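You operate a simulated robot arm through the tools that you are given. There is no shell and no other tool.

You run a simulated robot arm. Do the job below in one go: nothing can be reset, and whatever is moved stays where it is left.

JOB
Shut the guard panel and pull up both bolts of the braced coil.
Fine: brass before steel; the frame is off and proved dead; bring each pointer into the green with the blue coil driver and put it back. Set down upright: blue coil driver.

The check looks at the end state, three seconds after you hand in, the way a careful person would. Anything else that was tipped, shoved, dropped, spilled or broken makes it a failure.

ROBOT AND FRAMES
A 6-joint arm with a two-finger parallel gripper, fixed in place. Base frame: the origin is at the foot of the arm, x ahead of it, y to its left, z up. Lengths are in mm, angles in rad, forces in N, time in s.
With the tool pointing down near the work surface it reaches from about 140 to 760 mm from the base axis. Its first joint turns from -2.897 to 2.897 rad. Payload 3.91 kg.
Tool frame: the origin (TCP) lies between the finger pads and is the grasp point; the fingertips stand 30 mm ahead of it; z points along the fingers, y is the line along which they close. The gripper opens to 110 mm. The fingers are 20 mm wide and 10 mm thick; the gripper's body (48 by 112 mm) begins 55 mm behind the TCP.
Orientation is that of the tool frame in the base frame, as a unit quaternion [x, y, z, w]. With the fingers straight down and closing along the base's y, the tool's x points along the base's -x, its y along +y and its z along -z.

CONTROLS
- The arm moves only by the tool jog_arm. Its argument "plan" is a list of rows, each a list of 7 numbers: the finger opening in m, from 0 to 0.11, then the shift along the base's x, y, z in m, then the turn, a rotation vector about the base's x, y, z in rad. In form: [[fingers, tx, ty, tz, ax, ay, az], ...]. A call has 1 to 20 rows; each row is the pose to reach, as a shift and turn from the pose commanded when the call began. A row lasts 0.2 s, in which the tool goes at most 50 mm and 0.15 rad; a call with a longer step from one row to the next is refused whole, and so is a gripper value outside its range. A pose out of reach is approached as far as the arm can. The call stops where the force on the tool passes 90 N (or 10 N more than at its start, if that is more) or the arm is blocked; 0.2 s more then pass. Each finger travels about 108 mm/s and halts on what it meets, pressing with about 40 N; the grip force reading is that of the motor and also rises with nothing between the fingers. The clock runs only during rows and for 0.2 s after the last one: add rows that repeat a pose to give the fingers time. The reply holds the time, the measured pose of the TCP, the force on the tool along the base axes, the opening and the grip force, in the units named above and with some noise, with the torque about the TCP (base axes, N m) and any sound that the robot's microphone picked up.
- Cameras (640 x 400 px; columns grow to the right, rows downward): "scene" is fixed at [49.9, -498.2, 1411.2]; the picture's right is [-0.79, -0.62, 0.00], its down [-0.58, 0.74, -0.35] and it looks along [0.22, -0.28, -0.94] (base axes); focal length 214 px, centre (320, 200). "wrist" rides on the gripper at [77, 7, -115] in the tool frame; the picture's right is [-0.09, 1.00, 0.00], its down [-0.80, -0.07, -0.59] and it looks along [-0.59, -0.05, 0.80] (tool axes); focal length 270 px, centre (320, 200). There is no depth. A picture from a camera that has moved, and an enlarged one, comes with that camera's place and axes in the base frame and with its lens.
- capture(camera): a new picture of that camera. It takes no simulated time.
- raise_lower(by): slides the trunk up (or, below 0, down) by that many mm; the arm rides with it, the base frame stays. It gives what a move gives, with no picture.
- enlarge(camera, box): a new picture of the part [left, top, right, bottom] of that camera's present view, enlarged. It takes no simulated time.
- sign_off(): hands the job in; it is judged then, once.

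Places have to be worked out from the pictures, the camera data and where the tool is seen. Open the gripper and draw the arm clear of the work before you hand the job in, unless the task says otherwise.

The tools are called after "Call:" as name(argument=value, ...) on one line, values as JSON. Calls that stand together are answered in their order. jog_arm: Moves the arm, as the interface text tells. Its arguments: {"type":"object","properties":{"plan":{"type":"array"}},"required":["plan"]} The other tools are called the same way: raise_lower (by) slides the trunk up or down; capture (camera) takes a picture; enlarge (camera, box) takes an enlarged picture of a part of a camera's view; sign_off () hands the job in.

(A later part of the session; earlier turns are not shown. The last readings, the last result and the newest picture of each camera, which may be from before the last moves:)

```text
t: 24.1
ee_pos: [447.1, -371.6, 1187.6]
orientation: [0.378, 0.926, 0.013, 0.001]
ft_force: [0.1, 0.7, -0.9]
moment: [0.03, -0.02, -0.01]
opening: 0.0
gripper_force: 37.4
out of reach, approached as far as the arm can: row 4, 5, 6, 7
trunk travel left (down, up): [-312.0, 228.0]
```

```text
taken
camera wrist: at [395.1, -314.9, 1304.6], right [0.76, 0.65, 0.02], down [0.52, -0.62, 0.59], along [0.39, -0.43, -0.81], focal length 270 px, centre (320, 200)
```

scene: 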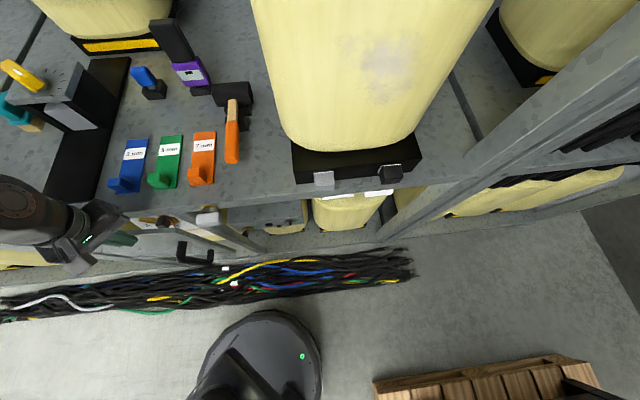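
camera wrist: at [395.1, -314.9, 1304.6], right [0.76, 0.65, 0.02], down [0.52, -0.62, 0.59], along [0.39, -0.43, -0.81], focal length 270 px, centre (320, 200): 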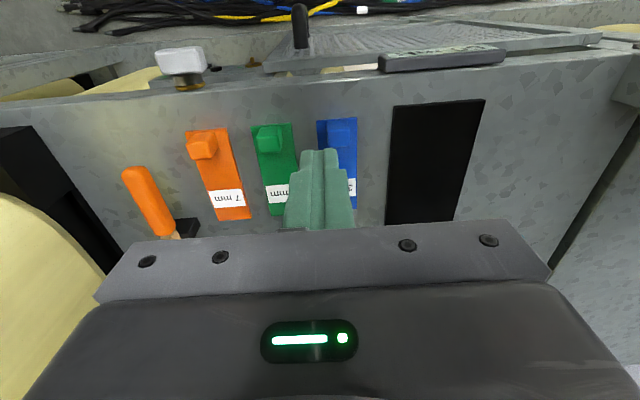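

The driver is still hidden behind the gripper. I'll raise the trunk further for forward reach and pitch the tool about 57° toward the rack to see the driver.

Call:
raise_lower(by=150)

Call:
jog_arm(plan=[[0.0, 0, 0, -0.02, -0.1, -0.1, 0], [0.0, 0, 0, -0.04, -0.2, -0.2, 0], [0.0, 0, 0, -0.06, -0.3, -0.3, 0], [0.0, 0, 0, -0.08, -0.4, -0.4, 0], [0.0, 0, 0, -0.1, -0.5, -0.5, 0], [0.0, 0, 0, -0.12, -0.6, -0.6, 0], [0.0, 0, 0, -0.14, -0.7, -0.7, 0], [0.0, 0, 0, -0.14, -0.7, -0.7, 0]])

Call:
capture(camera="wrist")

Call:
capture(camera="scene")

```text
t: 25.8
ee_pos: [447.1, -370.0, 1338.0]
orientation: [0.378, 0.926, 0.012, 0.0]
ft_force: [1.1, -0.6, -0.2]
moment: [0.01, -0.01, -0.02]
opening: 0.0
gripper_force: 37.3
trunk travel left (down, up): [-462.0, 78.0]
```

```text
t: 27.6
ee_pos: [446.7, -369.9, 1197.1]
orientation: [0.327, 0.819, -0.173, 0.438]
ft_force: [-0.2, -0.6, -0.8]
moment: [0.03, 0.02, 0.02]
opening: 0.0
gripper_force: 38.2
trunk travel left (down, up): [-462.0, 78.0]
```

```text
taken
camera wrist: at [351.3, -269.9, 1198.6], right [0.72, 0.69, 0.08], down [-0.09, -0.02, 1.0], along [0.69, -0.72, 0.04], focal length 270 px, centre (320, 200)
```

wrist: 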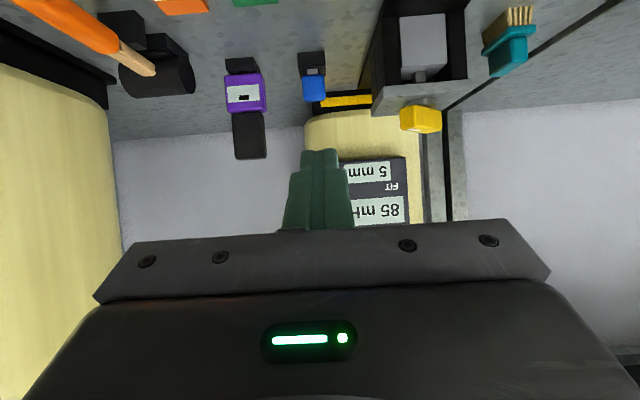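

```text
taken
```

scene: 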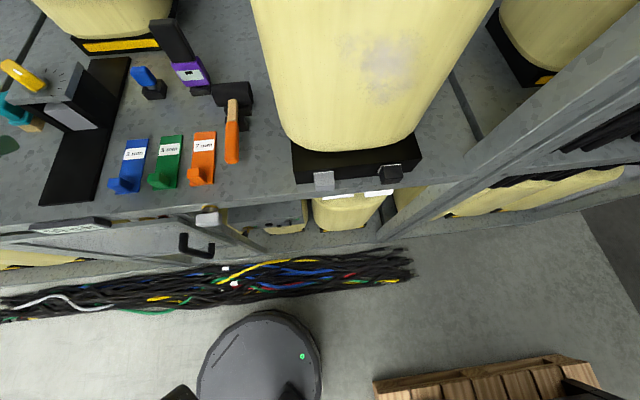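

The blue driver is in view in its holder, clear of the neighbouring meter and test box. I zoom in for its shape and orientation.

Call:
enlarge(camera="wrist", box=[260, 30, 380, 120])

Call:
enlarge(camera="scene", box=[110, 50, 190, 110])

Call:
enlarge(camera="wrist", box=[200, 0, 480, 200])

```text
4.44 times, centred on (320, 75) of wrist
camera zoom: at [351.3, -269.9, 1198.6], right [0.72, 0.69, 0.08], down [-0.09, -0.02, 1.0], along [0.69, -0.72, 0.04], focal length 1201 px, centre (320, 756)
```

zoom: 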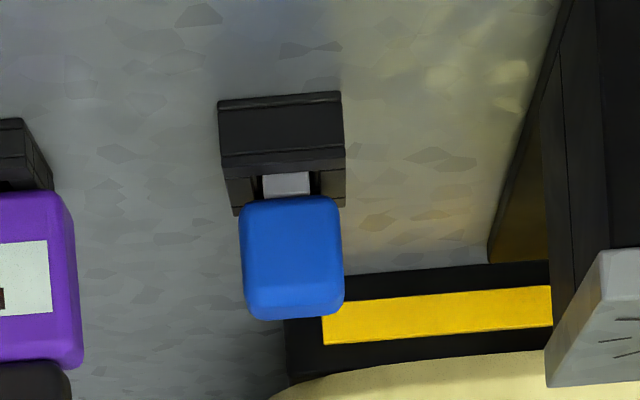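

```text
6.67 times, centred on (150, 80) of scene
camera zoom: at [49.9, -498.2, 1411.2], right [-0.79, -0.62, 0.0], down [-0.58, 0.74, -0.35], along [0.22, -0.28, -0.94], focal length 1430 px, centre (1453, 1000)
```

zoom: 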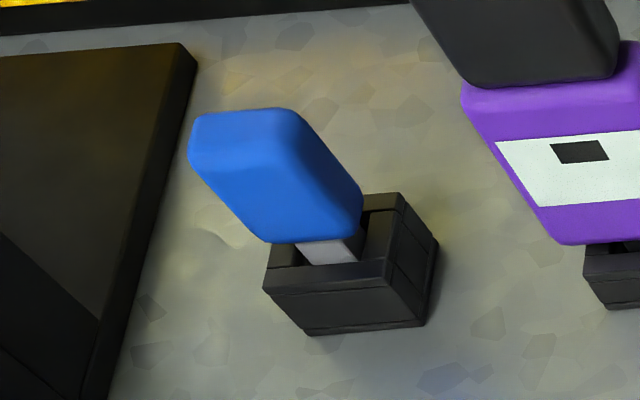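

```text
2.00 times, centred on (340, 100) of wrist
camera zoom: at [351.3, -269.9, 1198.6], right [0.72, 0.69, 0.08], down [-0.09, -0.02, 1.0], along [0.69, -0.72, 0.04], focal length 541 px, centre (280, 400)
```

zoom: 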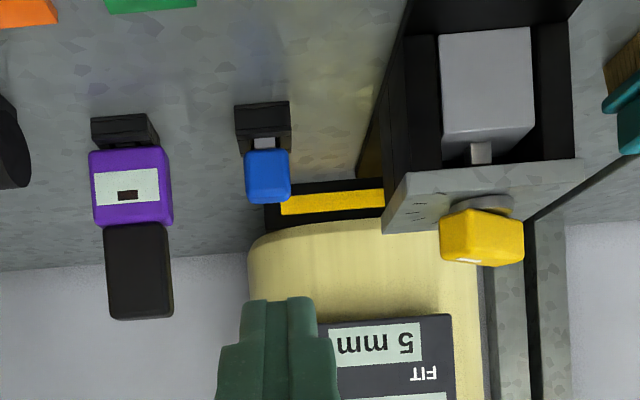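

Handle centre is about (671,-599,1030): roughly 37 mm wide, 45 mm tall, squared to the rack axes. I'll move to a pre-grasp 100 mm back along the tool axis, open to 75 mm and correct the yaw to 45°.

Call:
jog_arm(plan=[[0.03, 0.03, -0.03, -0.02, 0.004, 0.005, -0.005], [0.06, 0.06, -0.06, -0.04, 0.008, 0.009, -0.01], [0.075, 0.09, -0.09, -0.06, 0.012, 0.013, -0.015], [0.075, 0.12, -0.12, -0.075, 0.018, 0.018, -0.02], [0.075, 0.145, -0.147, -0.09, 0.022, 0.023, -0.025], [0.075, 0.168, -0.172, -0.105, 0.025, 0.027, -0.028], [0.075, 0.168, -0.172, -0.105, 0.025, 0.027, -0.028]])

Call:
capture(camera="wrist")

Call:
capture(camera="scene")

```text
t: 29.2
ee_pos: [613.1, -544.4, 1094.9]
orientation: [0.342, 0.822, -0.174, 0.42]
ft_force: [-1.2, 0.4, -0.5]
moment: [0.02, -0.01, 0.0]
opening: 75.0
gripper_force: 0.1
trunk travel left (down, up): [-462.0, 78.0]
```

```text
taken
camera wrist: at [521.8, -441.7, 1100.6], right [0.74, 0.67, 0.07], down [-0.06, -0.04, 1.0], along [0.67, -0.74, 0.01], focal length 270 px, centre (320, 200)
```

wrist: 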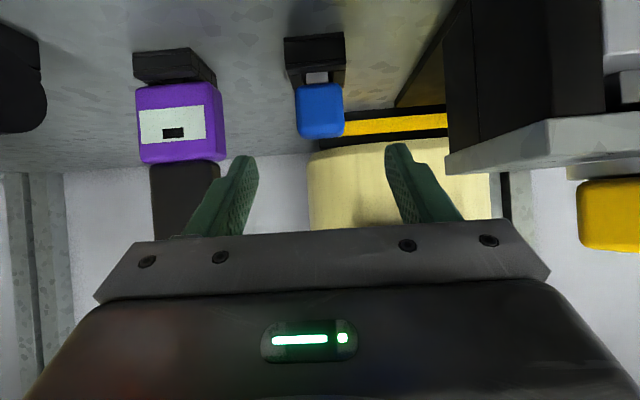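

```text
taken
```

scene: 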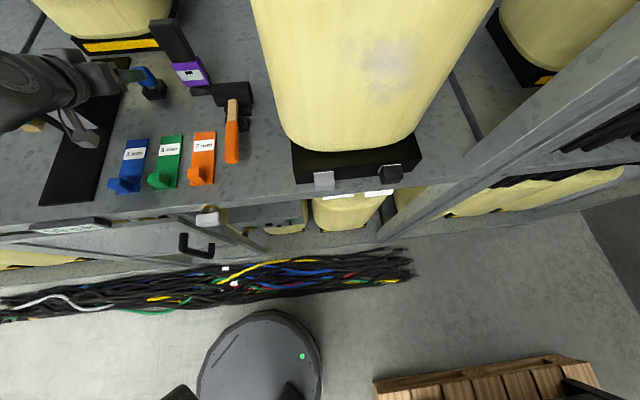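

Handle is dead centre between the fingers, spanning z≈1012–1051, with the holder top at about 1002. I'll advance with TCP at z≈1038 so the fingertips clear the holder, then check before closing.

Call:
jog_arm(plan=[[0.075, 0.014, -0.0135, -0.0145, 0, 0, 0], [0.075, 0.028, -0.027, -0.0285, 0, 0, 0], [0.075, 0.042, -0.04, -0.043, 0, 0, 0], [0.075, 0.05, -0.048, -0.0515, 0, 0, 0], [0.075, 0.056, -0.0535, -0.057, 0, 0, 0], [0.075, 0.056, -0.0535, -0.057, 0, 0, 0]])

Call:
capture(camera="wrist")

Call:
enlarge(camera="scene", box=[0, 20, 220, 160])

```text
t: 30.6
ee_pos: [671.6, -596.7, 1035.4]
orientation: [0.342, 0.822, -0.174, 0.42]
ft_force: [0.3, 0.5, -0.5]
moment: [0.02, 0.03, -0.01]
opening: 74.9
gripper_force: 0.0
trunk travel left (down, up): [-462.0, 78.0]
```

```text
taken
camera wrist: at [579.6, -495.2, 1041.2], right [0.74, 0.67, 0.07], down [-0.06, -0.04, 1.0], along [0.67, -0.74, 0.01], focal length 270 px, centre (320, 200)
```

wrist: 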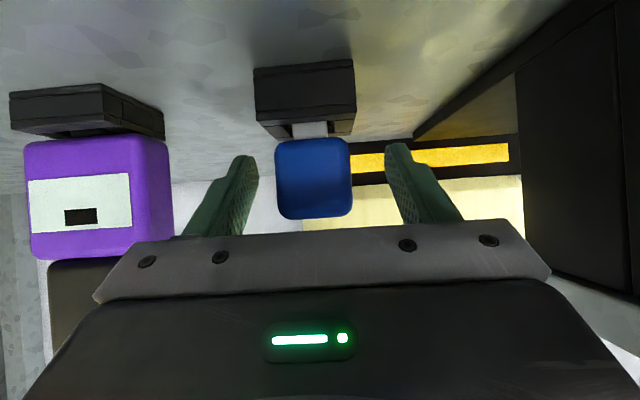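

```text
2.86 times, centred on (110, 90) of scene
camera zoom: at [49.9, -498.2, 1411.2], right [-0.79, -0.62, 0.0], down [-0.58, 0.74, -0.35], along [0.22, -0.28, -0.94], focal length 613 px, centre (920, 514)
```

zoom: 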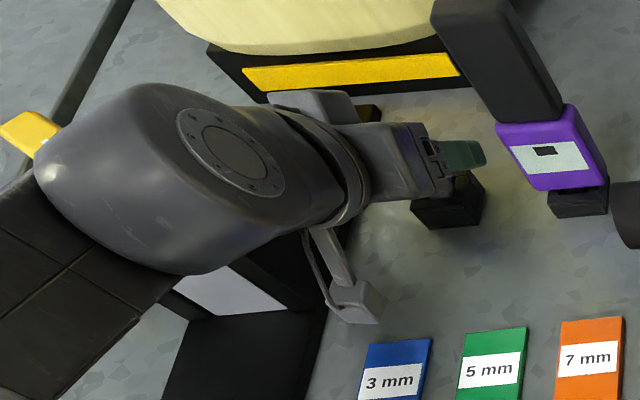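

The handle sits between the pads at grip depth but about 3.5 mm left of centre. I'll shift over by that much and close gently.

Call:
jog_arm(plan=[[0.075, -0.0025, -0.0025, 0, 0, 0, 0], [0.075, -0.0025, -0.0025, 0, 0, 0, 0], [0.05, -0.0025, -0.0025, 0, 0, 0, 0], [0.04, -0.0025, -0.0025, 0, 0, 0, 0], [0.02, -0.0025, -0.0025, 0, 0, 0, 0], [0.02, -0.0025, -0.0025, 0, 0, 0, 0], [0.02, -0.0025, -0.0025, 0, 0, 0, 0]])

Call:
capture(camera="wrist")

```text
t: 32.2
ee_pos: [669.7, -600.0, 1034.7]
orientation: [0.342, 0.822, -0.174, 0.421]
ft_force: [0.0, -0.5, 1.4]
moment: [0.0, 0.01, -0.01]
opening: 37.5
gripper_force: 39.5
trunk travel left (down, up): [-462.0, 78.0]
```

```text
taken
camera wrist: at [576.8, -497.1, 1041.7], right [0.74, 0.67, 0.07], down [-0.06, -0.04, 1.0], along [0.67, -0.74, 0.01], focal length 270 px, centre (320, 200)
```

wrist: 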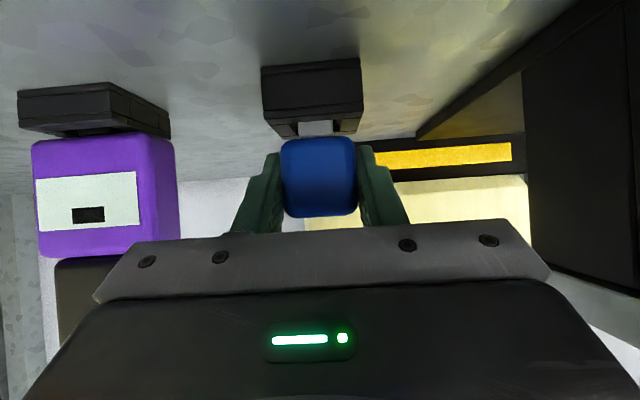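

Firm grip at 37.5 mm. I note this grasp pose, TCP (669.7,-600.0,1034.7), for putting the driver back. I lift straight up with the trunk.

Call:
raise_lower(by=40)

Call:
capture(camera="wrist")

Call:
enlarge(camera="scene", box=[90, 40, 230, 130])

```text
t: 33.0
ee_pos: [668.4, -599.1, 1074.3]
orientation: [0.343, 0.822, -0.175, 0.42]
ft_force: [0.5, 0.3, -0.8]
moment: [0.02, -0.04, 0.0]
opening: 37.4
gripper_force: 40.0
trunk travel left (down, up): [-502.0, 38.0]
```

```text
taken
camera wrist: at [576.9, -497.3, 1081.3], right [0.74, 0.67, 0.07], down [-0.06, -0.04, 1.0], along [0.67, -0.74, 0.01], focal length 270 px, centre (320, 200)
```

wrist: 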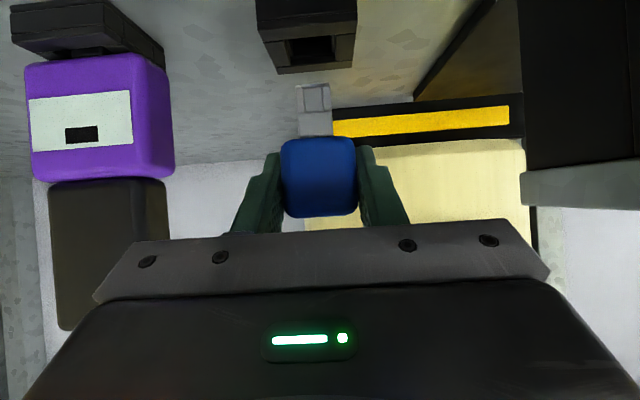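

```text
4.44 times, centred on (160, 85) of scene
camera zoom: at [49.9, -498.2, 1411.2], right [-0.79, -0.62, 0.0], down [-0.58, 0.74, -0.35], along [0.22, -0.28, -0.94], focal length 953 px, centre (1031, 711)
```

zoom: 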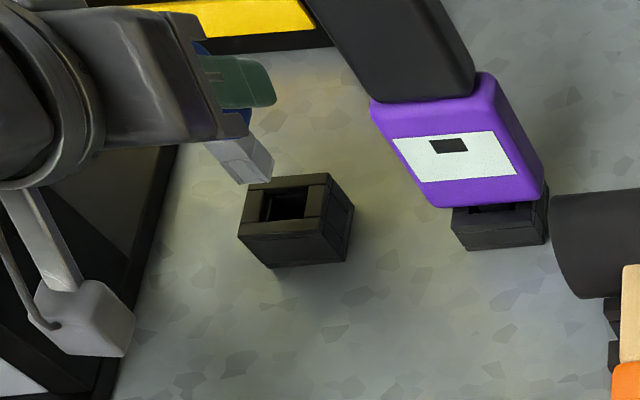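

The shank is clear of the holder. I look closely at the driver's tip to see how it fits the bolt head.

Call:
enlarge(camera="wrist", box=[250, 60, 390, 160])

Call:
enlarge(camera="scene", box=[120, 50, 180, 95])

Call:
enlarge(camera="scene", box=[235, 210, 305, 245])

```text
4.00 times, centred on (320, 110) of wrist
camera zoom: at [576.9, -497.3, 1081.3], right [0.74, 0.67, 0.07], down [-0.06, -0.04, 1.0], along [0.67, -0.74, 0.01], focal length 1081 px, centre (320, 560)
```

zoom: 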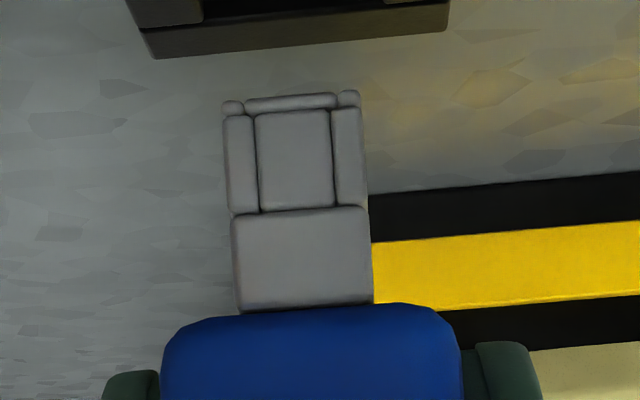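

```text
8.89 times, centred on (150, 72) of scene
camera zoom: at [49.9, -498.2, 1411.2], right [-0.79, -0.62, 0.0], down [-0.58, 0.74, -0.35], along [0.22, -0.28, -0.94], focal length 1906 px, centre (1831, 1333)
```

zoom: 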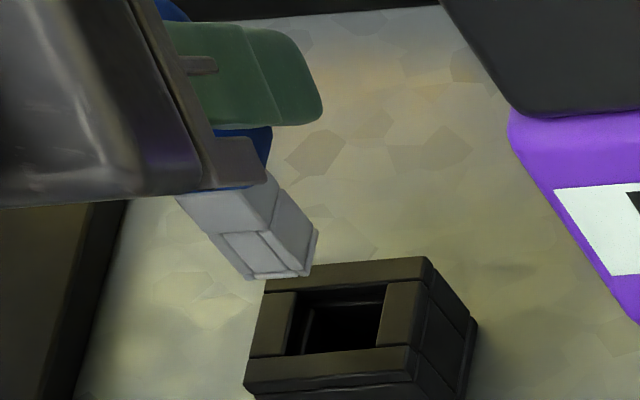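

```text
9.14 times, centred on (270, 228) of scene
camera zoom: at [49.9, -498.2, 1411.2], right [-0.79, -0.62, 0.0], down [-0.58, 0.74, -0.35], along [0.22, -0.28, -0.94], focal length 1961 px, centre (777, -51)
```

zoom: 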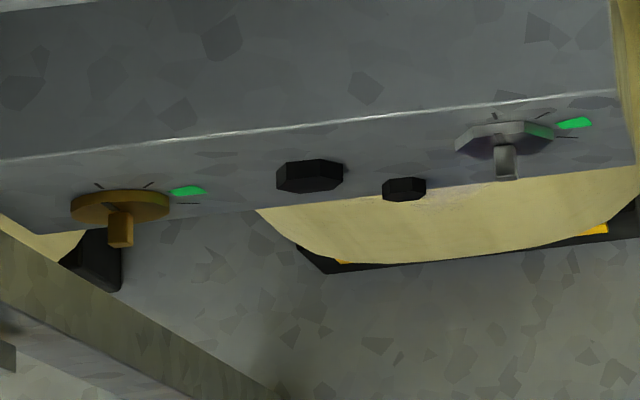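

The tip is a square box socket with about a 10 mm opening, roughly 47 mm below the TCP and about 14 mm deep. It matches the square bolt stems. I'll lift a bit more and draw back out over the shelf front to the open space.

Call:
raise_lower(by=30)

Call:
jog_arm(plan=[[0.02, -0.02, 0.02, 0.005, 0, 0, 0], [0.02, -0.05, 0.05, 0.01, 0, 0, 0], [0.02, -0.08, 0.08, 0.015, 0, 0, 0], [0.02, -0.11, 0.11, 0.02, 0, 0, 0], [0.02, -0.14, 0.14, 0.02, 0, 0, 0], [0.02, -0.17, 0.17, 0.02, 0, 0, 0], [0.02, -0.2, 0.2, 0.02, 0, 0, 0], [0.02, -0.23, 0.23, 0.02, 0, 0, 0], [0.02, -0.26, 0.26, 0.02, 0, 0, 0], [0.02, -0.28, 0.28, 0.02, 0, 0, 0], [0.02, -0.28, 0.28, 0.02, 0, 0, 0]])

Call:
capture(camera="wrist")

Call:
capture(camera="scene")

```text
t: 33.8
ee_pos: [669.6, -599.2, 1105.8]
orientation: [0.342, 0.823, -0.174, 0.42]
ft_force: [0.3, 0.2, -0.4]
moment: [-0.02, -0.01, 0.01]
opening: 37.3
gripper_force: 39.6
trunk travel left (down, up): [-532.0, 8.0]
```

```text
t: 36.2
ee_pos: [441.6, -266.6, 1120.4]
orientation: [0.345, 0.822, -0.179, 0.416]
ft_force: [0.3, -0.1, -1.0]
moment: [0.0, 0.01, -0.01]
opening: 37.6
gripper_force: 39.6
out of reach, approached as far as the arm can: row 3, 4, 5, 6, 7, 8, 9, 10, 11
trunk travel left (down, up): [-532.0, 8.0]
```

```text
taken
camera wrist: at [349.4, -163.5, 1127.3], right [0.75, 0.66, 0.06], down [-0.05, -0.04, 1.0], along [0.66, -0.75, 0.01], focal length 270 px, centre (320, 200)
```

wrist: 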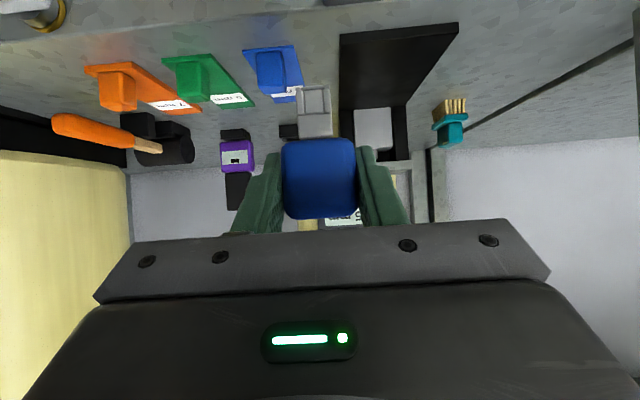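

```text
taken
```

scene: 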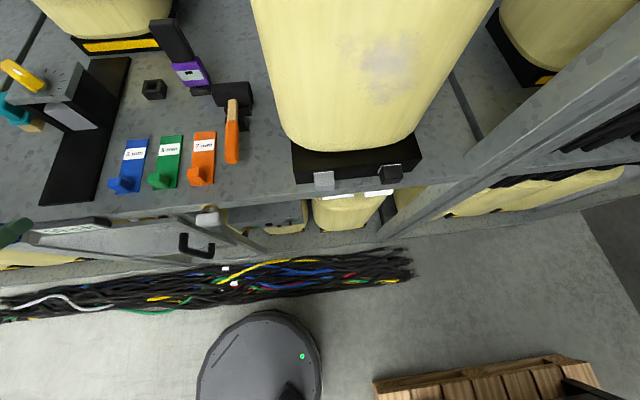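

The arm drifted sideways, near a joint limit with the trunk this high. I'll jog upward relative to the trunk first, then lower the trunk to regain freedom.

Call:
jog_arm(plan=[[0.02, 0, 0, 0.03, 0, 0, 0], [0.02, -0.01, -0.01, 0.06, 0, 0, 0], [0.02, -0.02, -0.02, 0.09, 0, 0, 0], [0.02, -0.03, -0.03, 0.12, 0, 0, 0], [0.02, -0.04, -0.04, 0.15, 0, 0, 0], [0.02, -0.05, -0.05, 0.18, 0, 0, 0], [0.02, -0.05, -0.05, 0.18, 0, 0, 0]])

```text
t: 37.8
ee_pos: [390.0, -319.8, 1301.0]
orientation: [0.342, 0.823, -0.174, 0.42]
ft_force: [0.3, 0.5, -1.1]
moment: [0.0, 0.0, 0.02]
opening: 37.3
gripper_force: 40.2
trunk travel left (down, up): [-532.0, 8.0]
```

Back at the intended spot. To turn the bolts with the arm coming from above, I need the tool rolled almost 180°. I'll reduce the pitch and test how far the wrist can roll here in free space.

Call:
jog_arm(plan=[[0.02, 0, 0, 0, 0.08, 0.08, 0], [0.02, 0, 0, 0, 0.16, 0.16, 0], [0.02, 0, 0, 0, 0.227, 0.227, 0], [0.02, 0, 0, 0, 0.227, 0.227, 0]])

Call:
jog_arm(plan=[[0.02, 0, 0, 0, -0.06, 0.06, 0.118], [0.02, 0, 0, 0, -0.12, 0.12, 0.236], [0.02, 0, 0, 0, -0.18, 0.18, 0.354], [0.02, 0, 0, 0, -0.24, 0.24, 0.472], [0.02, 0, 0, 0, -0.3, 0.3, 0.59], [0.02, 0, 0, 0, -0.36, 0.36, 0.708], [0.02, 0, 0, 0, -0.42, 0.42, 0.826], [0.02, 0, 0, 0, -0.48, 0.48, 0.944], [0.02, 0, 0, 0, -0.54, 0.54, 1.062], [0.02, 0, 0, 0, -0.6, 0.6, 1.18], [0.02, 0, 0, 0, -0.66, 0.66, 1.298], [0.02, 0, 0, 0, -0.72, 0.72, 1.416], [0.02, 0, 0, 0, -0.78, 0.78, 1.534], [0.02, 0, 0, 0, -0.84, 0.84, 1.652], [0.02, 0, 0, 0, -0.9, 0.9, 1.77], [0.02, 0, 0, 0, -0.96, 0.96, 1.888], [0.02, 0, 0, 0, -1.02, 1.02, 2.006], [0.02, 0, 0, 0, -1.08, 1.08, 2.124], [0.02, 0, 0, 0, -1.14, 1.14, 2.242], [0.02, 0, 0, 0, -1.14, 1.14, 2.242]])

```text
t: 38.8
ee_pos: [362.2, -333.5, 1290.7]
orientation: [0.358, 0.879, -0.103, 0.297]
ft_force: [-0.1, 1.0, -0.4]
moment: [0.01, 0.0, 0.02]
opening: 36.9
gripper_force: 39.7
out of reach, approached as far as the arm can: row 2, 3, 4
trunk travel left (down, up): [-532.0, 8.0]
```

```text
t: 43.0
ee_pos: [350.3, -340.9, 1284.8]
orientation: [0.795, -0.52, 0.307, 0.054]
ft_force: [0.0, -0.5, -0.8]
moment: [0.0, -0.01, -0.04]
opening: 37.5
gripper_force: 39.8
out of reach, approached as far as the arm can: row 1, 2, 3, 4, 5, 6, 7, 8, 9, 10, 11, 12, 13, 14, 15, 16, 17, 18, 19, 20
trunk travel left (down, up): [-532.0, 8.0]
```

The wrist rolls about 156° without trouble. I'll finish the roll so the driver points along the bolt axis with the arm above, and shift over in front of the bolts' bay before lowering the trunk.

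Call:
jog_arm(plan=[[0.02, -0.025, -0.015, 0, -0.04, 0.042, 0.074], [0.02, -0.055, -0.035, -0.01, -0.083, 0.085, 0.149], [0.02, -0.085, -0.05, -0.03, -0.125, 0.127, 0.223], [0.02, -0.115, -0.07, -0.05, -0.166, 0.17, 0.298], [0.02, -0.146, -0.09, -0.07, -0.166, 0.17, 0.298], [0.02, -0.146, -0.09, -0.07, -0.166, 0.17, 0.298]])

Call:
capture(camera="wrist")

Call:
capture(camera="scene")

```text
t: 44.4
ee_pos: [204.5, -430.3, 1216.5]
orientation: [0.878, -0.367, 0.281, 0.125]
ft_force: [0.8, -0.6, -1.5]
moment: [0.0, -0.05, 0.0]
opening: 37.3
gripper_force: 39.9
trunk travel left (down, up): [-532.0, 8.0]
```

```text
taken
camera wrist: at [198.4, -431.6, 1356.1], right [-0.76, -0.65, -0.04], down [-0.65, 0.76, 0.01], along [0.02, 0.03, -1.0], focal length 270 px, centre (320, 200)
```

wrist: 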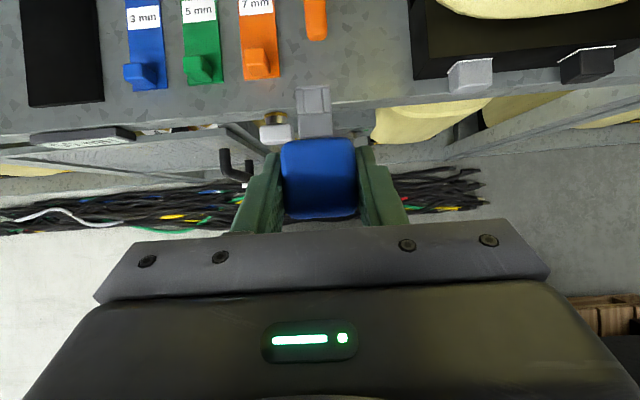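

```text
taken
```

scene: 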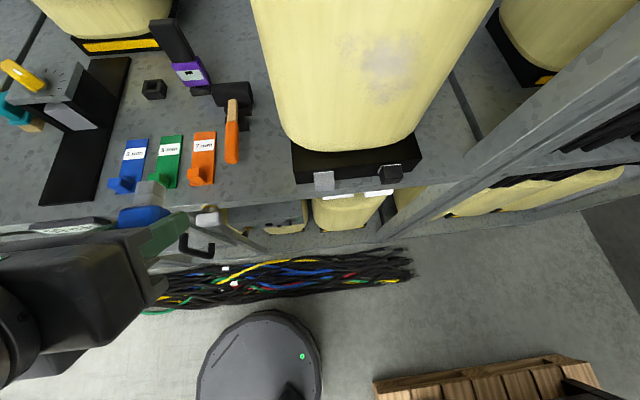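

I now have a straight-down view. I'll enlarge it to measure the rack's exact angle and the driver's alignment in the grip.

Call:
enlarge(camera="wrist", box=[0, 60, 160, 160])

Call:
enlarge(camera="wrist", box=[220, 60, 380, 160])

Call:
enlarge(camera="wrist", box=[480, 30, 640, 130])

```text
4.00 times, centred on (80, 110) of wrist
camera zoom: at [198.4, -431.6, 1356.1], right [-0.76, -0.65, -0.04], down [-0.65, 0.76, 0.01], along [0.02, 0.03, -1.0], focal length 1081 px, centre (1280, 560)
```

zoom: 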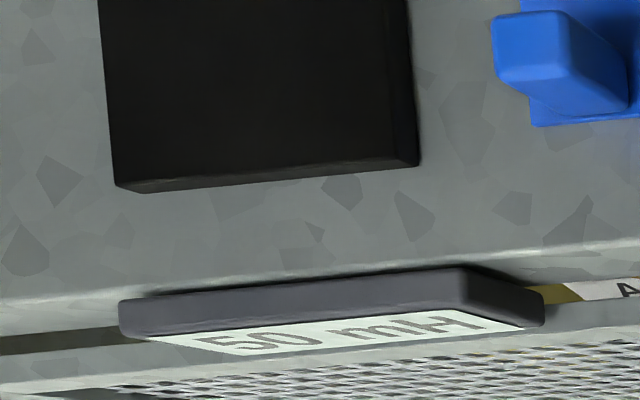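

```text
4.00 times, centred on (300, 110) of wrist
camera zoom: at [198.4, -431.6, 1356.1], right [-0.76, -0.65, -0.04], down [-0.65, 0.76, 0.01], along [0.02, 0.03, -1.0], focal length 1081 px, centre (400, 560)
```

zoom: 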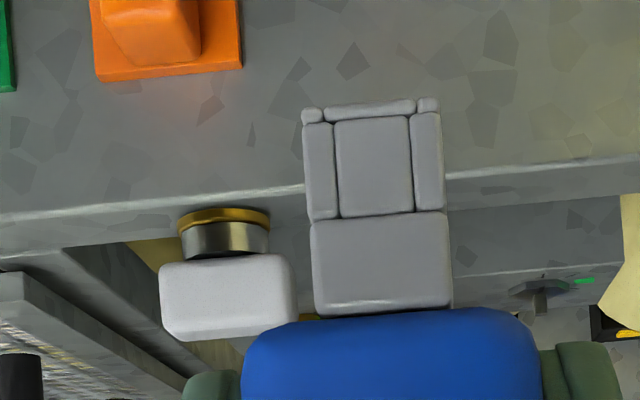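

```text
4.00 times, centred on (560, 80) of wrist
camera zoom: at [198.4, -431.6, 1356.1], right [-0.76, -0.65, -0.04], down [-0.65, 0.76, 0.01], along [0.02, 0.03, -1.0], focal length 1081 px, centre (-640, 680)
```

zoom: 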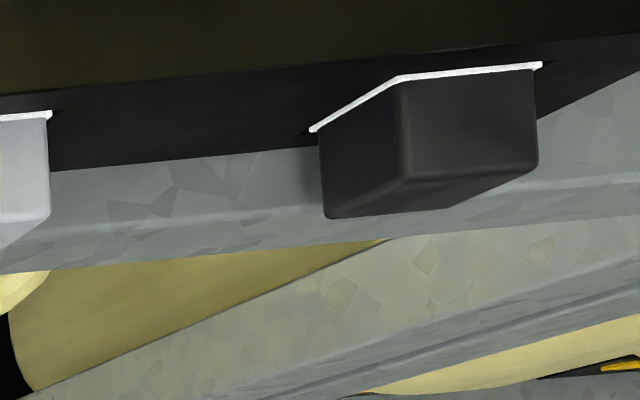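

The rack axis is at 45° within 0.2°, matching my tool alignment. Now I lower the trunk toward the bolt level, staying about 80 mm in front of the stems.

Call:
raise_lower(by=-300)

Call:
capture(camera="wrist")

Call:
capture(camera="scene")

```text
t: 47.4
ee_pos: [203.7, -430.2, 916.5]
orientation: [0.878, -0.367, 0.281, 0.124]
ft_force: [-0.9, 1.0, -2.0]
moment: [0.02, 0.0, -0.02]
opening: 37.3
gripper_force: 40.1
trunk travel left (down, up): [-232.0, 308.0]
```

```text
taken
camera wrist: at [198.6, -431.7, 1056.3], right [-0.76, -0.65, -0.04], down [-0.65, 0.76, 0.01], along [0.02, 0.03, -1.0], focal length 270 px, centre (320, 200)
```

wrist: 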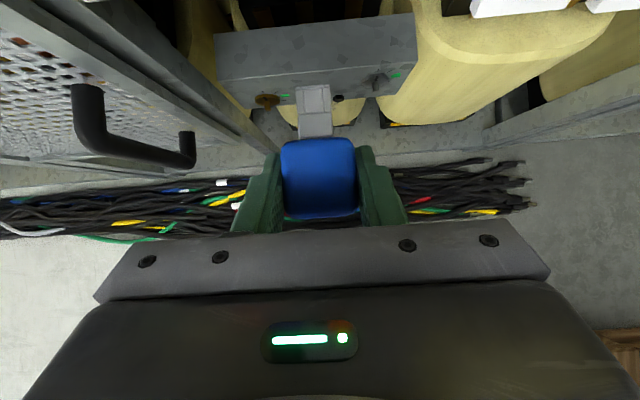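

```text
taken
```

scene: 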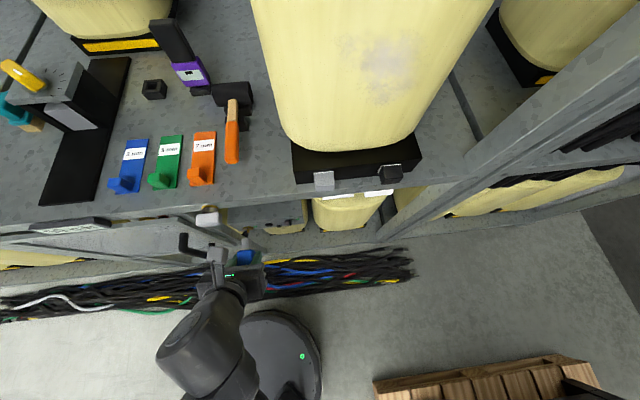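

Good clearance all around. I measure both bolts in this view for accurate positions.

Call:
enlarge(camera="wrist", box=[230, 50, 430, 150])

Call:
enlarge(camera="wrist", box=[350, 50, 430, 110])

Call:
enlarge(camera="wrist", box=[230, 70, 310, 130])

```text
3.20 times, centred on (330, 100) of wrist
camera zoom: at [198.6, -431.7, 1056.3], right [-0.76, -0.65, -0.04], down [-0.65, 0.76, 0.01], along [0.02, 0.03, -1.0], focal length 865 px, centre (288, 520)
```

zoom: 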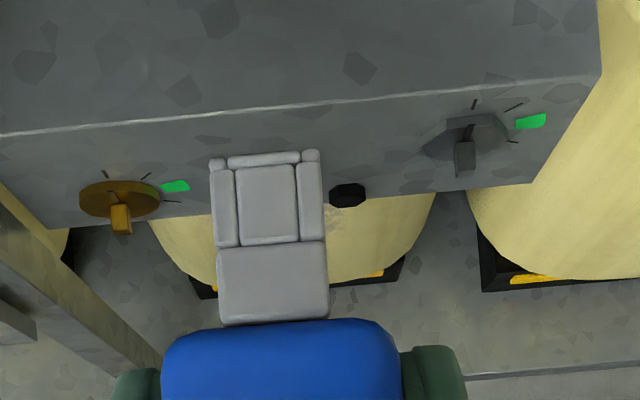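

```text
6.67 times, centred on (390, 80) of wrist
camera zoom: at [198.6, -431.7, 1056.3], right [-0.76, -0.65, -0.04], down [-0.65, 0.76, 0.01], along [0.02, 0.03, -1.0], focal length 1802 px, centre (-147, 1000)
```

zoom: 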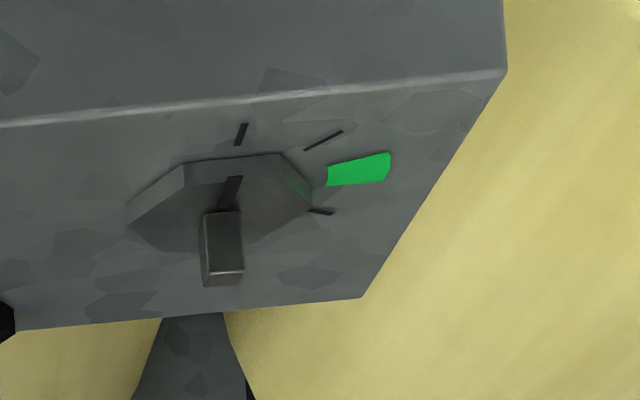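

```text
6.67 times, centred on (270, 100) of wrist
camera zoom: at [198.6, -431.7, 1056.3], right [-0.76, -0.65, -0.04], down [-0.65, 0.76, 0.01], along [0.02, 0.03, -1.0], focal length 1802 px, centre (653, 867)
```

zoom: 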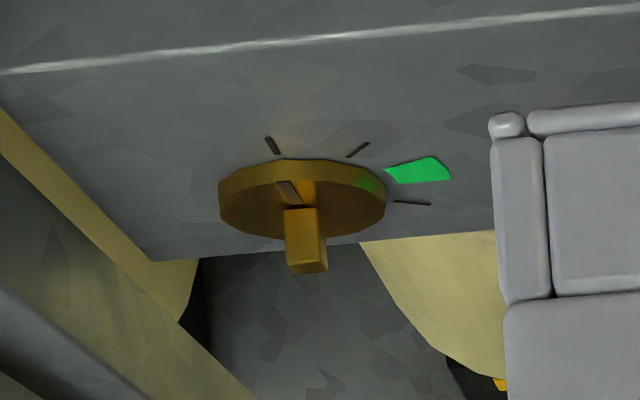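

Both stems are clear: steel is hex-flanged at about (245,-582,z≈682) and brass is round-flanged at about (354,-470,z≈652). The green arcs are about 60–65° clockwise from the pointers. I lower to the brass bolt's level.

Call:
raise_lower(by=-200)

Call:
jog_arm(plan=[[0.02, 0.015, 0.015, -0.01, 0, 0, 0], [0.02, 0.03, 0.03, -0.03, 0, 0, 0], [0.02, 0.05, 0.045, -0.05, 0, 0, 0], [0.02, 0.065, 0.045, -0.06, 0, 0, 0], [0.02, 0.075, 0.035, -0.06, 0, 0, 0], [0.02, 0.085, 0.025, -0.06, 0, 0, 0], [0.02, 0.085, 0.025, -0.06, 0, 0, 0]])

Call:
capture(camera="wrist")

Call:
capture(camera="scene")

```text
t: 49.6
ee_pos: [204.0, -430.6, 716.9]
orientation: [0.877, -0.368, 0.281, 0.126]
ft_force: [-0.4, 0.1, -0.6]
moment: [0.0, -0.02, -0.01]
opening: 37.5
gripper_force: 40.3
trunk travel left (down, up): [-32.0, 508.0]
```

```text
t: 51.2
ee_pos: [290.0, -407.7, 658.3]
orientation: [0.878, -0.368, 0.281, 0.125]
ft_force: [0.0, -0.5, -0.4]
moment: [0.02, 0.02, -0.02]
opening: 37.3
gripper_force: 40.3
trunk travel left (down, up): [-32.0, 508.0]
```

```text
taken
camera wrist: at [283.8, -407.9, 797.0], right [-0.76, -0.65, -0.04], down [-0.65, 0.76, 0.01], along [0.02, 0.03, -1.0], focal length 270 px, centre (320, 200)
```

wrist: 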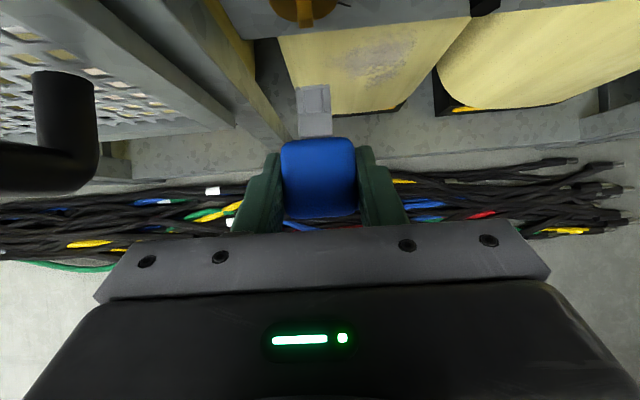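

```text
taken
```

scene: 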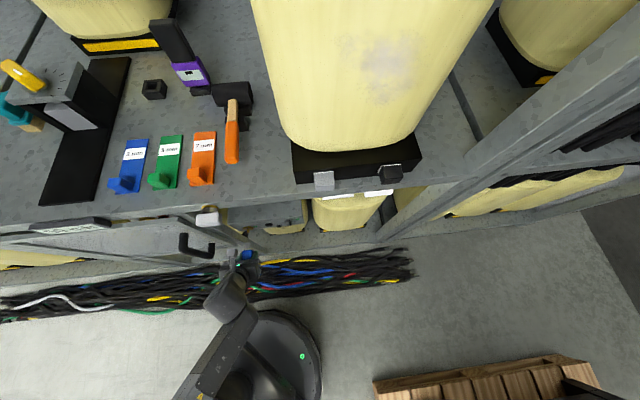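

The brass bolt is just ahead at the top of the image. I zoom to compare its position with the socket tip.

Call:
enlarge(camera="wrist", box=[240, 0, 400, 120])

Call:
enlarge(camera="scene", box=[210, 205, 290, 275])

```text
3.33 times, centred on (320, 60) of wrist
camera zoom: at [283.8, -407.9, 797.0], right [-0.76, -0.65, -0.04], down [-0.65, 0.76, 0.01], along [0.02, 0.03, -1.0], focal length 901 px, centre (320, 667)
```

zoom: 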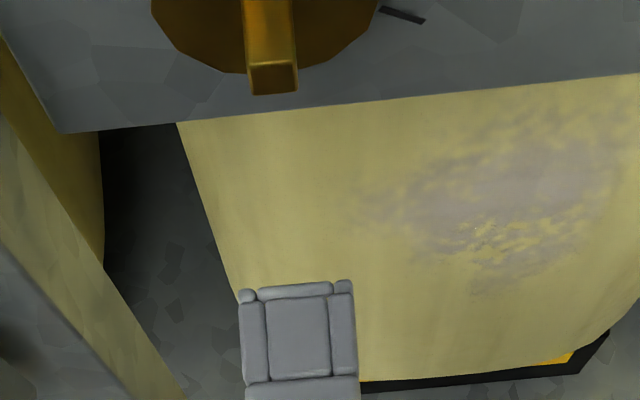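

```text
5.71 times, centred on (250, 240) of scene
camera zoom: at [49.9, -498.2, 1411.2], right [-0.79, -0.62, 0.0], down [-0.58, 0.74, -0.35], along [0.22, -0.28, -0.94], focal length 1226 px, centre (720, -29)
```

zoom: 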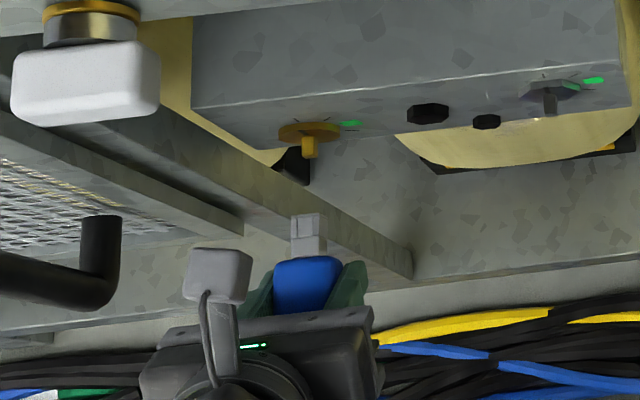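

Triangulating the brass stem end gives n≈581, e≈-83, axis z≈653.5. The remaining unknown is the socket axis's exact height relative to the TCP, so I zoom the fixed camera on tip and stem together.

Call:
enlarge(camera="scene", box=[232, 218, 272, 243])

Call:
enlarge(camera="wrist", box=[280, 70, 352, 115])

Call:
enlarge(camera="wrist", box=[270, 0, 342, 45])

```text
16.00 times, centred on (252, 230) of scene
camera zoom: at [49.9, -498.2, 1411.2], right [-0.79, -0.62, 0.0], down [-0.58, 0.74, -0.35], along [0.22, -0.28, -0.94], focal length 3432 px, centre (1408, -288)
```

zoom: 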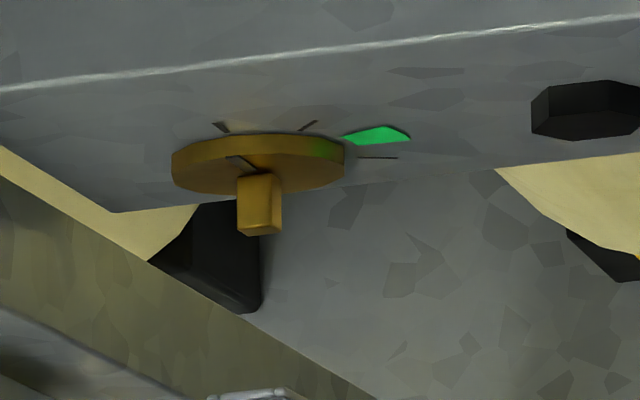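

```text
8.89 times, centred on (316, 92) of wrist
camera zoom: at [283.8, -407.9, 797.0], right [-0.76, -0.65, -0.04], down [-0.65, 0.76, 0.01], along [0.02, 0.03, -1.0], focal length 2402 px, centre (356, 1156)
```

zoom: 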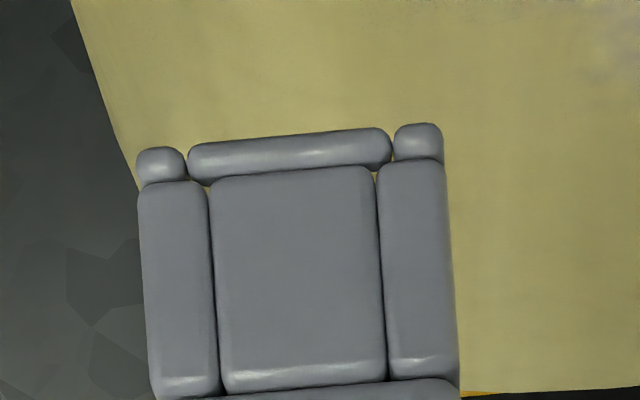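

```text
8.89 times, centred on (306, 22) of wrist
camera zoom: at [283.8, -407.9, 797.0], right [-0.76, -0.65, -0.04], down [-0.65, 0.76, 0.01], along [0.02, 0.03, -1.0], focal length 2402 px, centre (444, 1778)
```

zoom: 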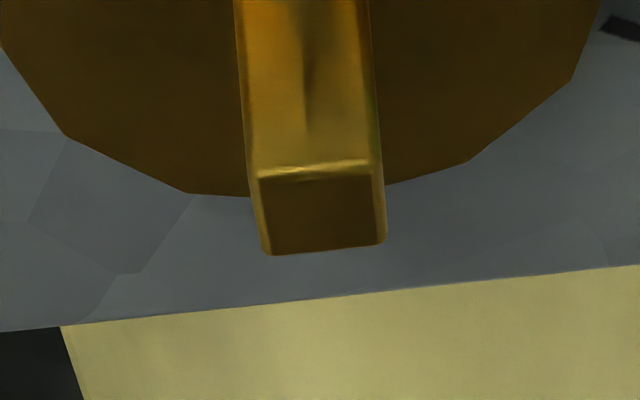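

The socket mouth appears to have flared lead-ins and about 9 mm inside for an 8 mm stem. I zoom the fixed camera once more with both tip and stem in frame.

Call:
enlarge(camera="scene", box=[228, 224, 276, 254])

```text
13.33 times, centred on (252, 239) of scene
camera zoom: at [49.9, -498.2, 1411.2], right [-0.79, -0.62, 0.0], down [-0.58, 0.74, -0.35], along [0.22, -0.28, -0.94], focal length 2860 px, centre (1227, -320)
```

zoom: 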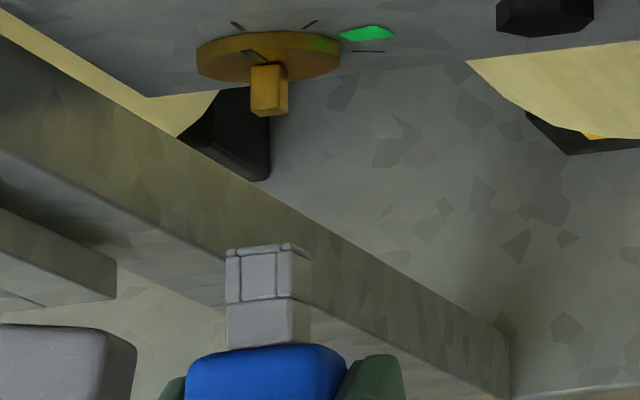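

Visual height is good to only ±2–3 mm, so I'll finish by feel. First I move to about 6 mm short of the stem, correcting +0.6 mm sideways and -4.6 mm in height.

Call:
jog_arm(plan=[[0.02, 0.004, -0.004, -0.0046, 0, 0, 0], [0.02, 0.01, -0.0095, -0.0046, 0, 0, 0], [0.02, 0.017, -0.016, -0.0046, 0, 0, 0], [0.02, 0.0237, -0.0229, -0.0046, 0, 0, 0], [0.02, 0.0237, -0.0229, -0.0046, 0, 0, 0], [0.02, 0.0237, -0.0229, -0.0046, 0, 0, 0]])

Call:
enlarge(camera="wrist", box=[270, 40, 366, 100])

Call:
enlarge(camera="scene", box=[236, 222, 268, 242])

```text
t: 52.6
ee_pos: [313.3, -432.2, 651.3]
orientation: [0.878, -0.367, 0.282, 0.124]
ft_force: [0.2, 0.4, -0.9]
moment: [0.03, 0.02, -0.03]
opening: 37.4
gripper_force: 39.6
trunk travel left (down, up): [-32.0, 508.0]
```

```text
6.67 times, centred on (318, 70) of wrist
camera zoom: at [307.3, -431.3, 791.6], right [-0.76, -0.65, -0.04], down [-0.65, 0.76, 0.01], along [0.02, 0.03, -1.0], focal length 1802 px, centre (333, 1067)
```

zoom: 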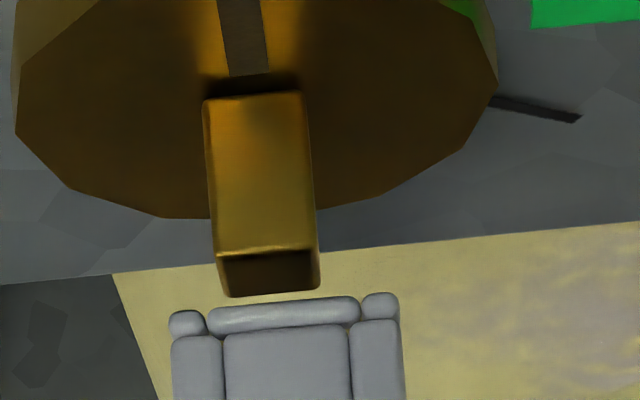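

```text
16.00 times, centred on (252, 232) of scene
camera zoom: at [49.9, -498.2, 1411.2], right [-0.79, -0.62, 0.0], down [-0.58, 0.74, -0.35], along [0.22, -0.28, -0.94], focal length 3432 px, centre (1408, -312)
```

zoom: 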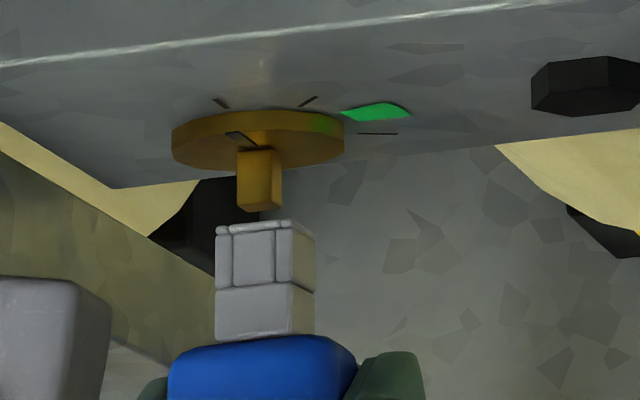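

Looks close. I take higher-zoom views of both to refine the side and height offsets before contact.

Call:
enlarge(camera="wrist", box=[288, 70, 336, 100])

Call:
enlarge(camera="scene", box=[242, 226, 258, 236])

```text
13.33 times, centred on (312, 85) of wrist
camera zoom: at [307.3, -431.3, 791.6], right [-0.76, -0.65, -0.04], down [-0.65, 0.76, 0.01], along [0.02, 0.03, -1.0], focal length 3604 px, centre (427, 1733)
```

zoom: 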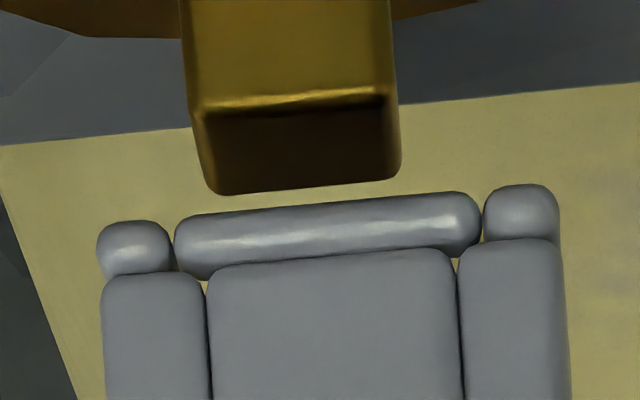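

```text
16.00 times, centred on (250, 231) of scene
camera zoom: at [49.9, -498.2, 1411.2], right [-0.79, -0.62, 0.0], down [-0.58, 0.74, -0.35], along [0.22, -0.28, -0.94], focal length 3432 px, centre (1440, -296)
```

zoom: 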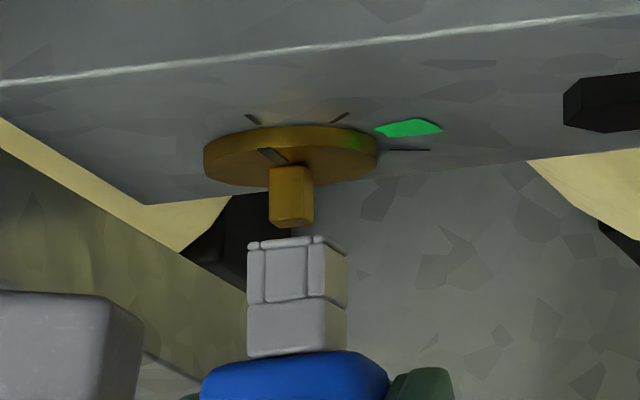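

The mouth is flared to about 11 mm, giving roughly ±1.5 mm capture. The views agree on moving +0.8 mm sideways and +1.4 mm up. I apply that and ease in by 8 mm, watching the force.

Call:
jog_arm(plan=[[0.02, 0.0006, 0.0006, 0.0014, 0, 0, 0], [0.02, 0.002, -0.0008, 0.0014, 0, 0, 0], [0.02, 0.0034, -0.0023, 0.0014, 0, 0, 0], [0.02, 0.0048, -0.0037, 0.0014, 0, 0, 0], [0.02, 0.0062, -0.0051, 0.0014, 0, 0, 0], [0.02, 0.0062, -0.0051, 0.0014, 0, 0, 0]])

Call:
enlarge(camera="wrist", box=[270, 50, 366, 110])

Call:
enlarge(camera="scene", box=[236, 222, 268, 242])

```text
t: 54.0
ee_pos: [319.8, -433.3, 653.2]
orientation: [0.878, -0.367, 0.281, 0.124]
ft_force: [0.5, 0.3, -0.1]
moment: [0.01, -0.01, 0.01]
opening: 37.3
gripper_force: 40.4
trunk travel left (down, up): [-32.0, 508.0]
```

```text
6.67 times, centred on (318, 80) of wrist
camera zoom: at [313.4, -435.7, 793.1], right [-0.76, -0.65, -0.04], down [-0.65, 0.76, 0.01], along [0.02, 0.03, -1.0], focal length 1802 px, centre (333, 1000)
```

zoom: 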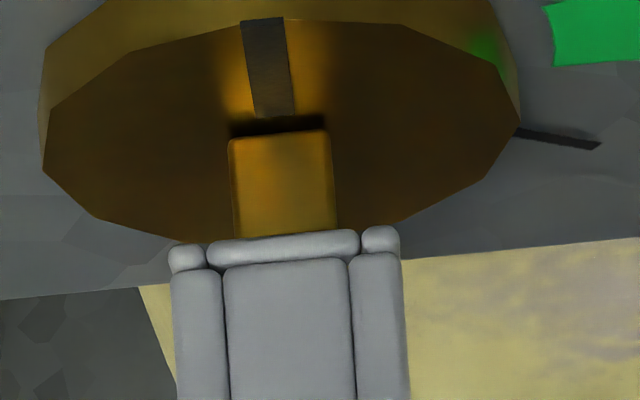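

```text
16.00 times, centred on (252, 232) of scene
camera zoom: at [49.9, -498.2, 1411.2], right [-0.79, -0.62, 0.0], down [-0.58, 0.74, -0.35], along [0.22, -0.28, -0.94], focal length 3432 px, centre (1408, -312)
```

zoom: 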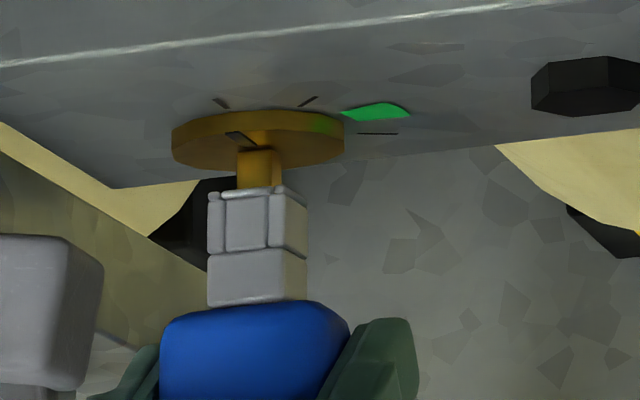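

No resistance and the stem is entering the mouth. I continue inward 6 mm in small steps.

Call:
jog_arm(plan=[[0.02, 0.001, -0.001, 0, 0, 0, 0], [0.02, 0.002, -0.002, 0, 0, 0, 0], [0.02, 0.003, -0.003, 0, 0, 0, 0], [0.02, 0.0042, -0.0042, 0, 0, 0, 0], [0.02, 0.0042, -0.0042, 0, 0, 0, 0]])

Call:
enlarge(camera="wrist", box=[270, 50, 366, 110])

Call:
enlarge(camera="scene", box=[220, 210, 284, 250])

```text
t: 55.2
ee_pos: [323.1, -436.6, 653.5]
orientation: [0.878, -0.367, 0.28, 0.125]
ft_force: [0.5, 1.2, -1.3]
moment: [0.08, 0.05, 0.01]
opening: 37.4
gripper_force: 39.8
trunk travel left (down, up): [-32.0, 508.0]
```

```text
6.67 times, centred on (318, 80) of wrist
camera zoom: at [317.2, -439.6, 793.6], right [-0.76, -0.65, -0.04], down [-0.65, 0.76, 0.01], along [0.02, 0.04, -1.0], focal length 1802 px, centre (333, 1000)
```

zoom: 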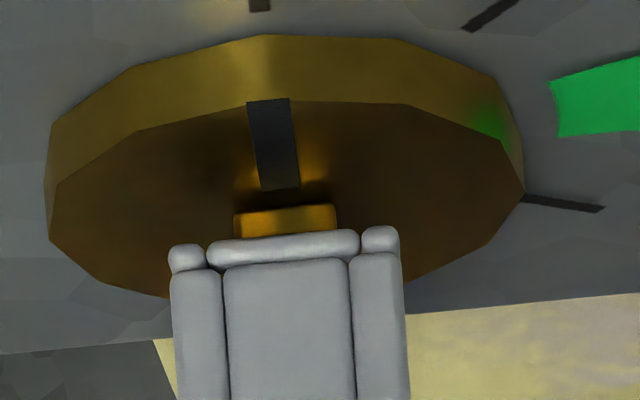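

```text
10.00 times, centred on (252, 230) of scene
camera zoom: at [49.9, -498.2, 1411.2], right [-0.79, -0.62, 0.0], down [-0.58, 0.74, -0.35], along [0.22, -0.28, -0.94], focal length 2145 px, centre (1000, -100)
```

zoom: 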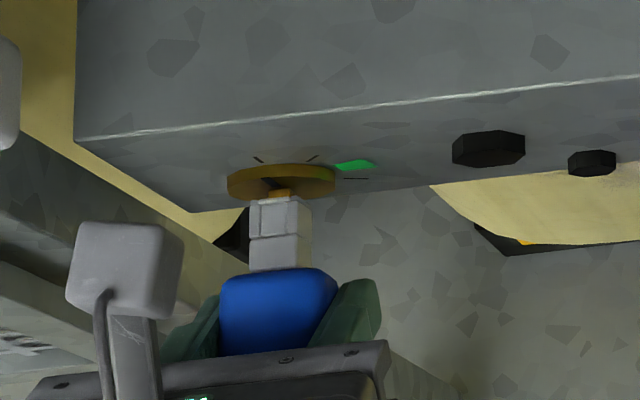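

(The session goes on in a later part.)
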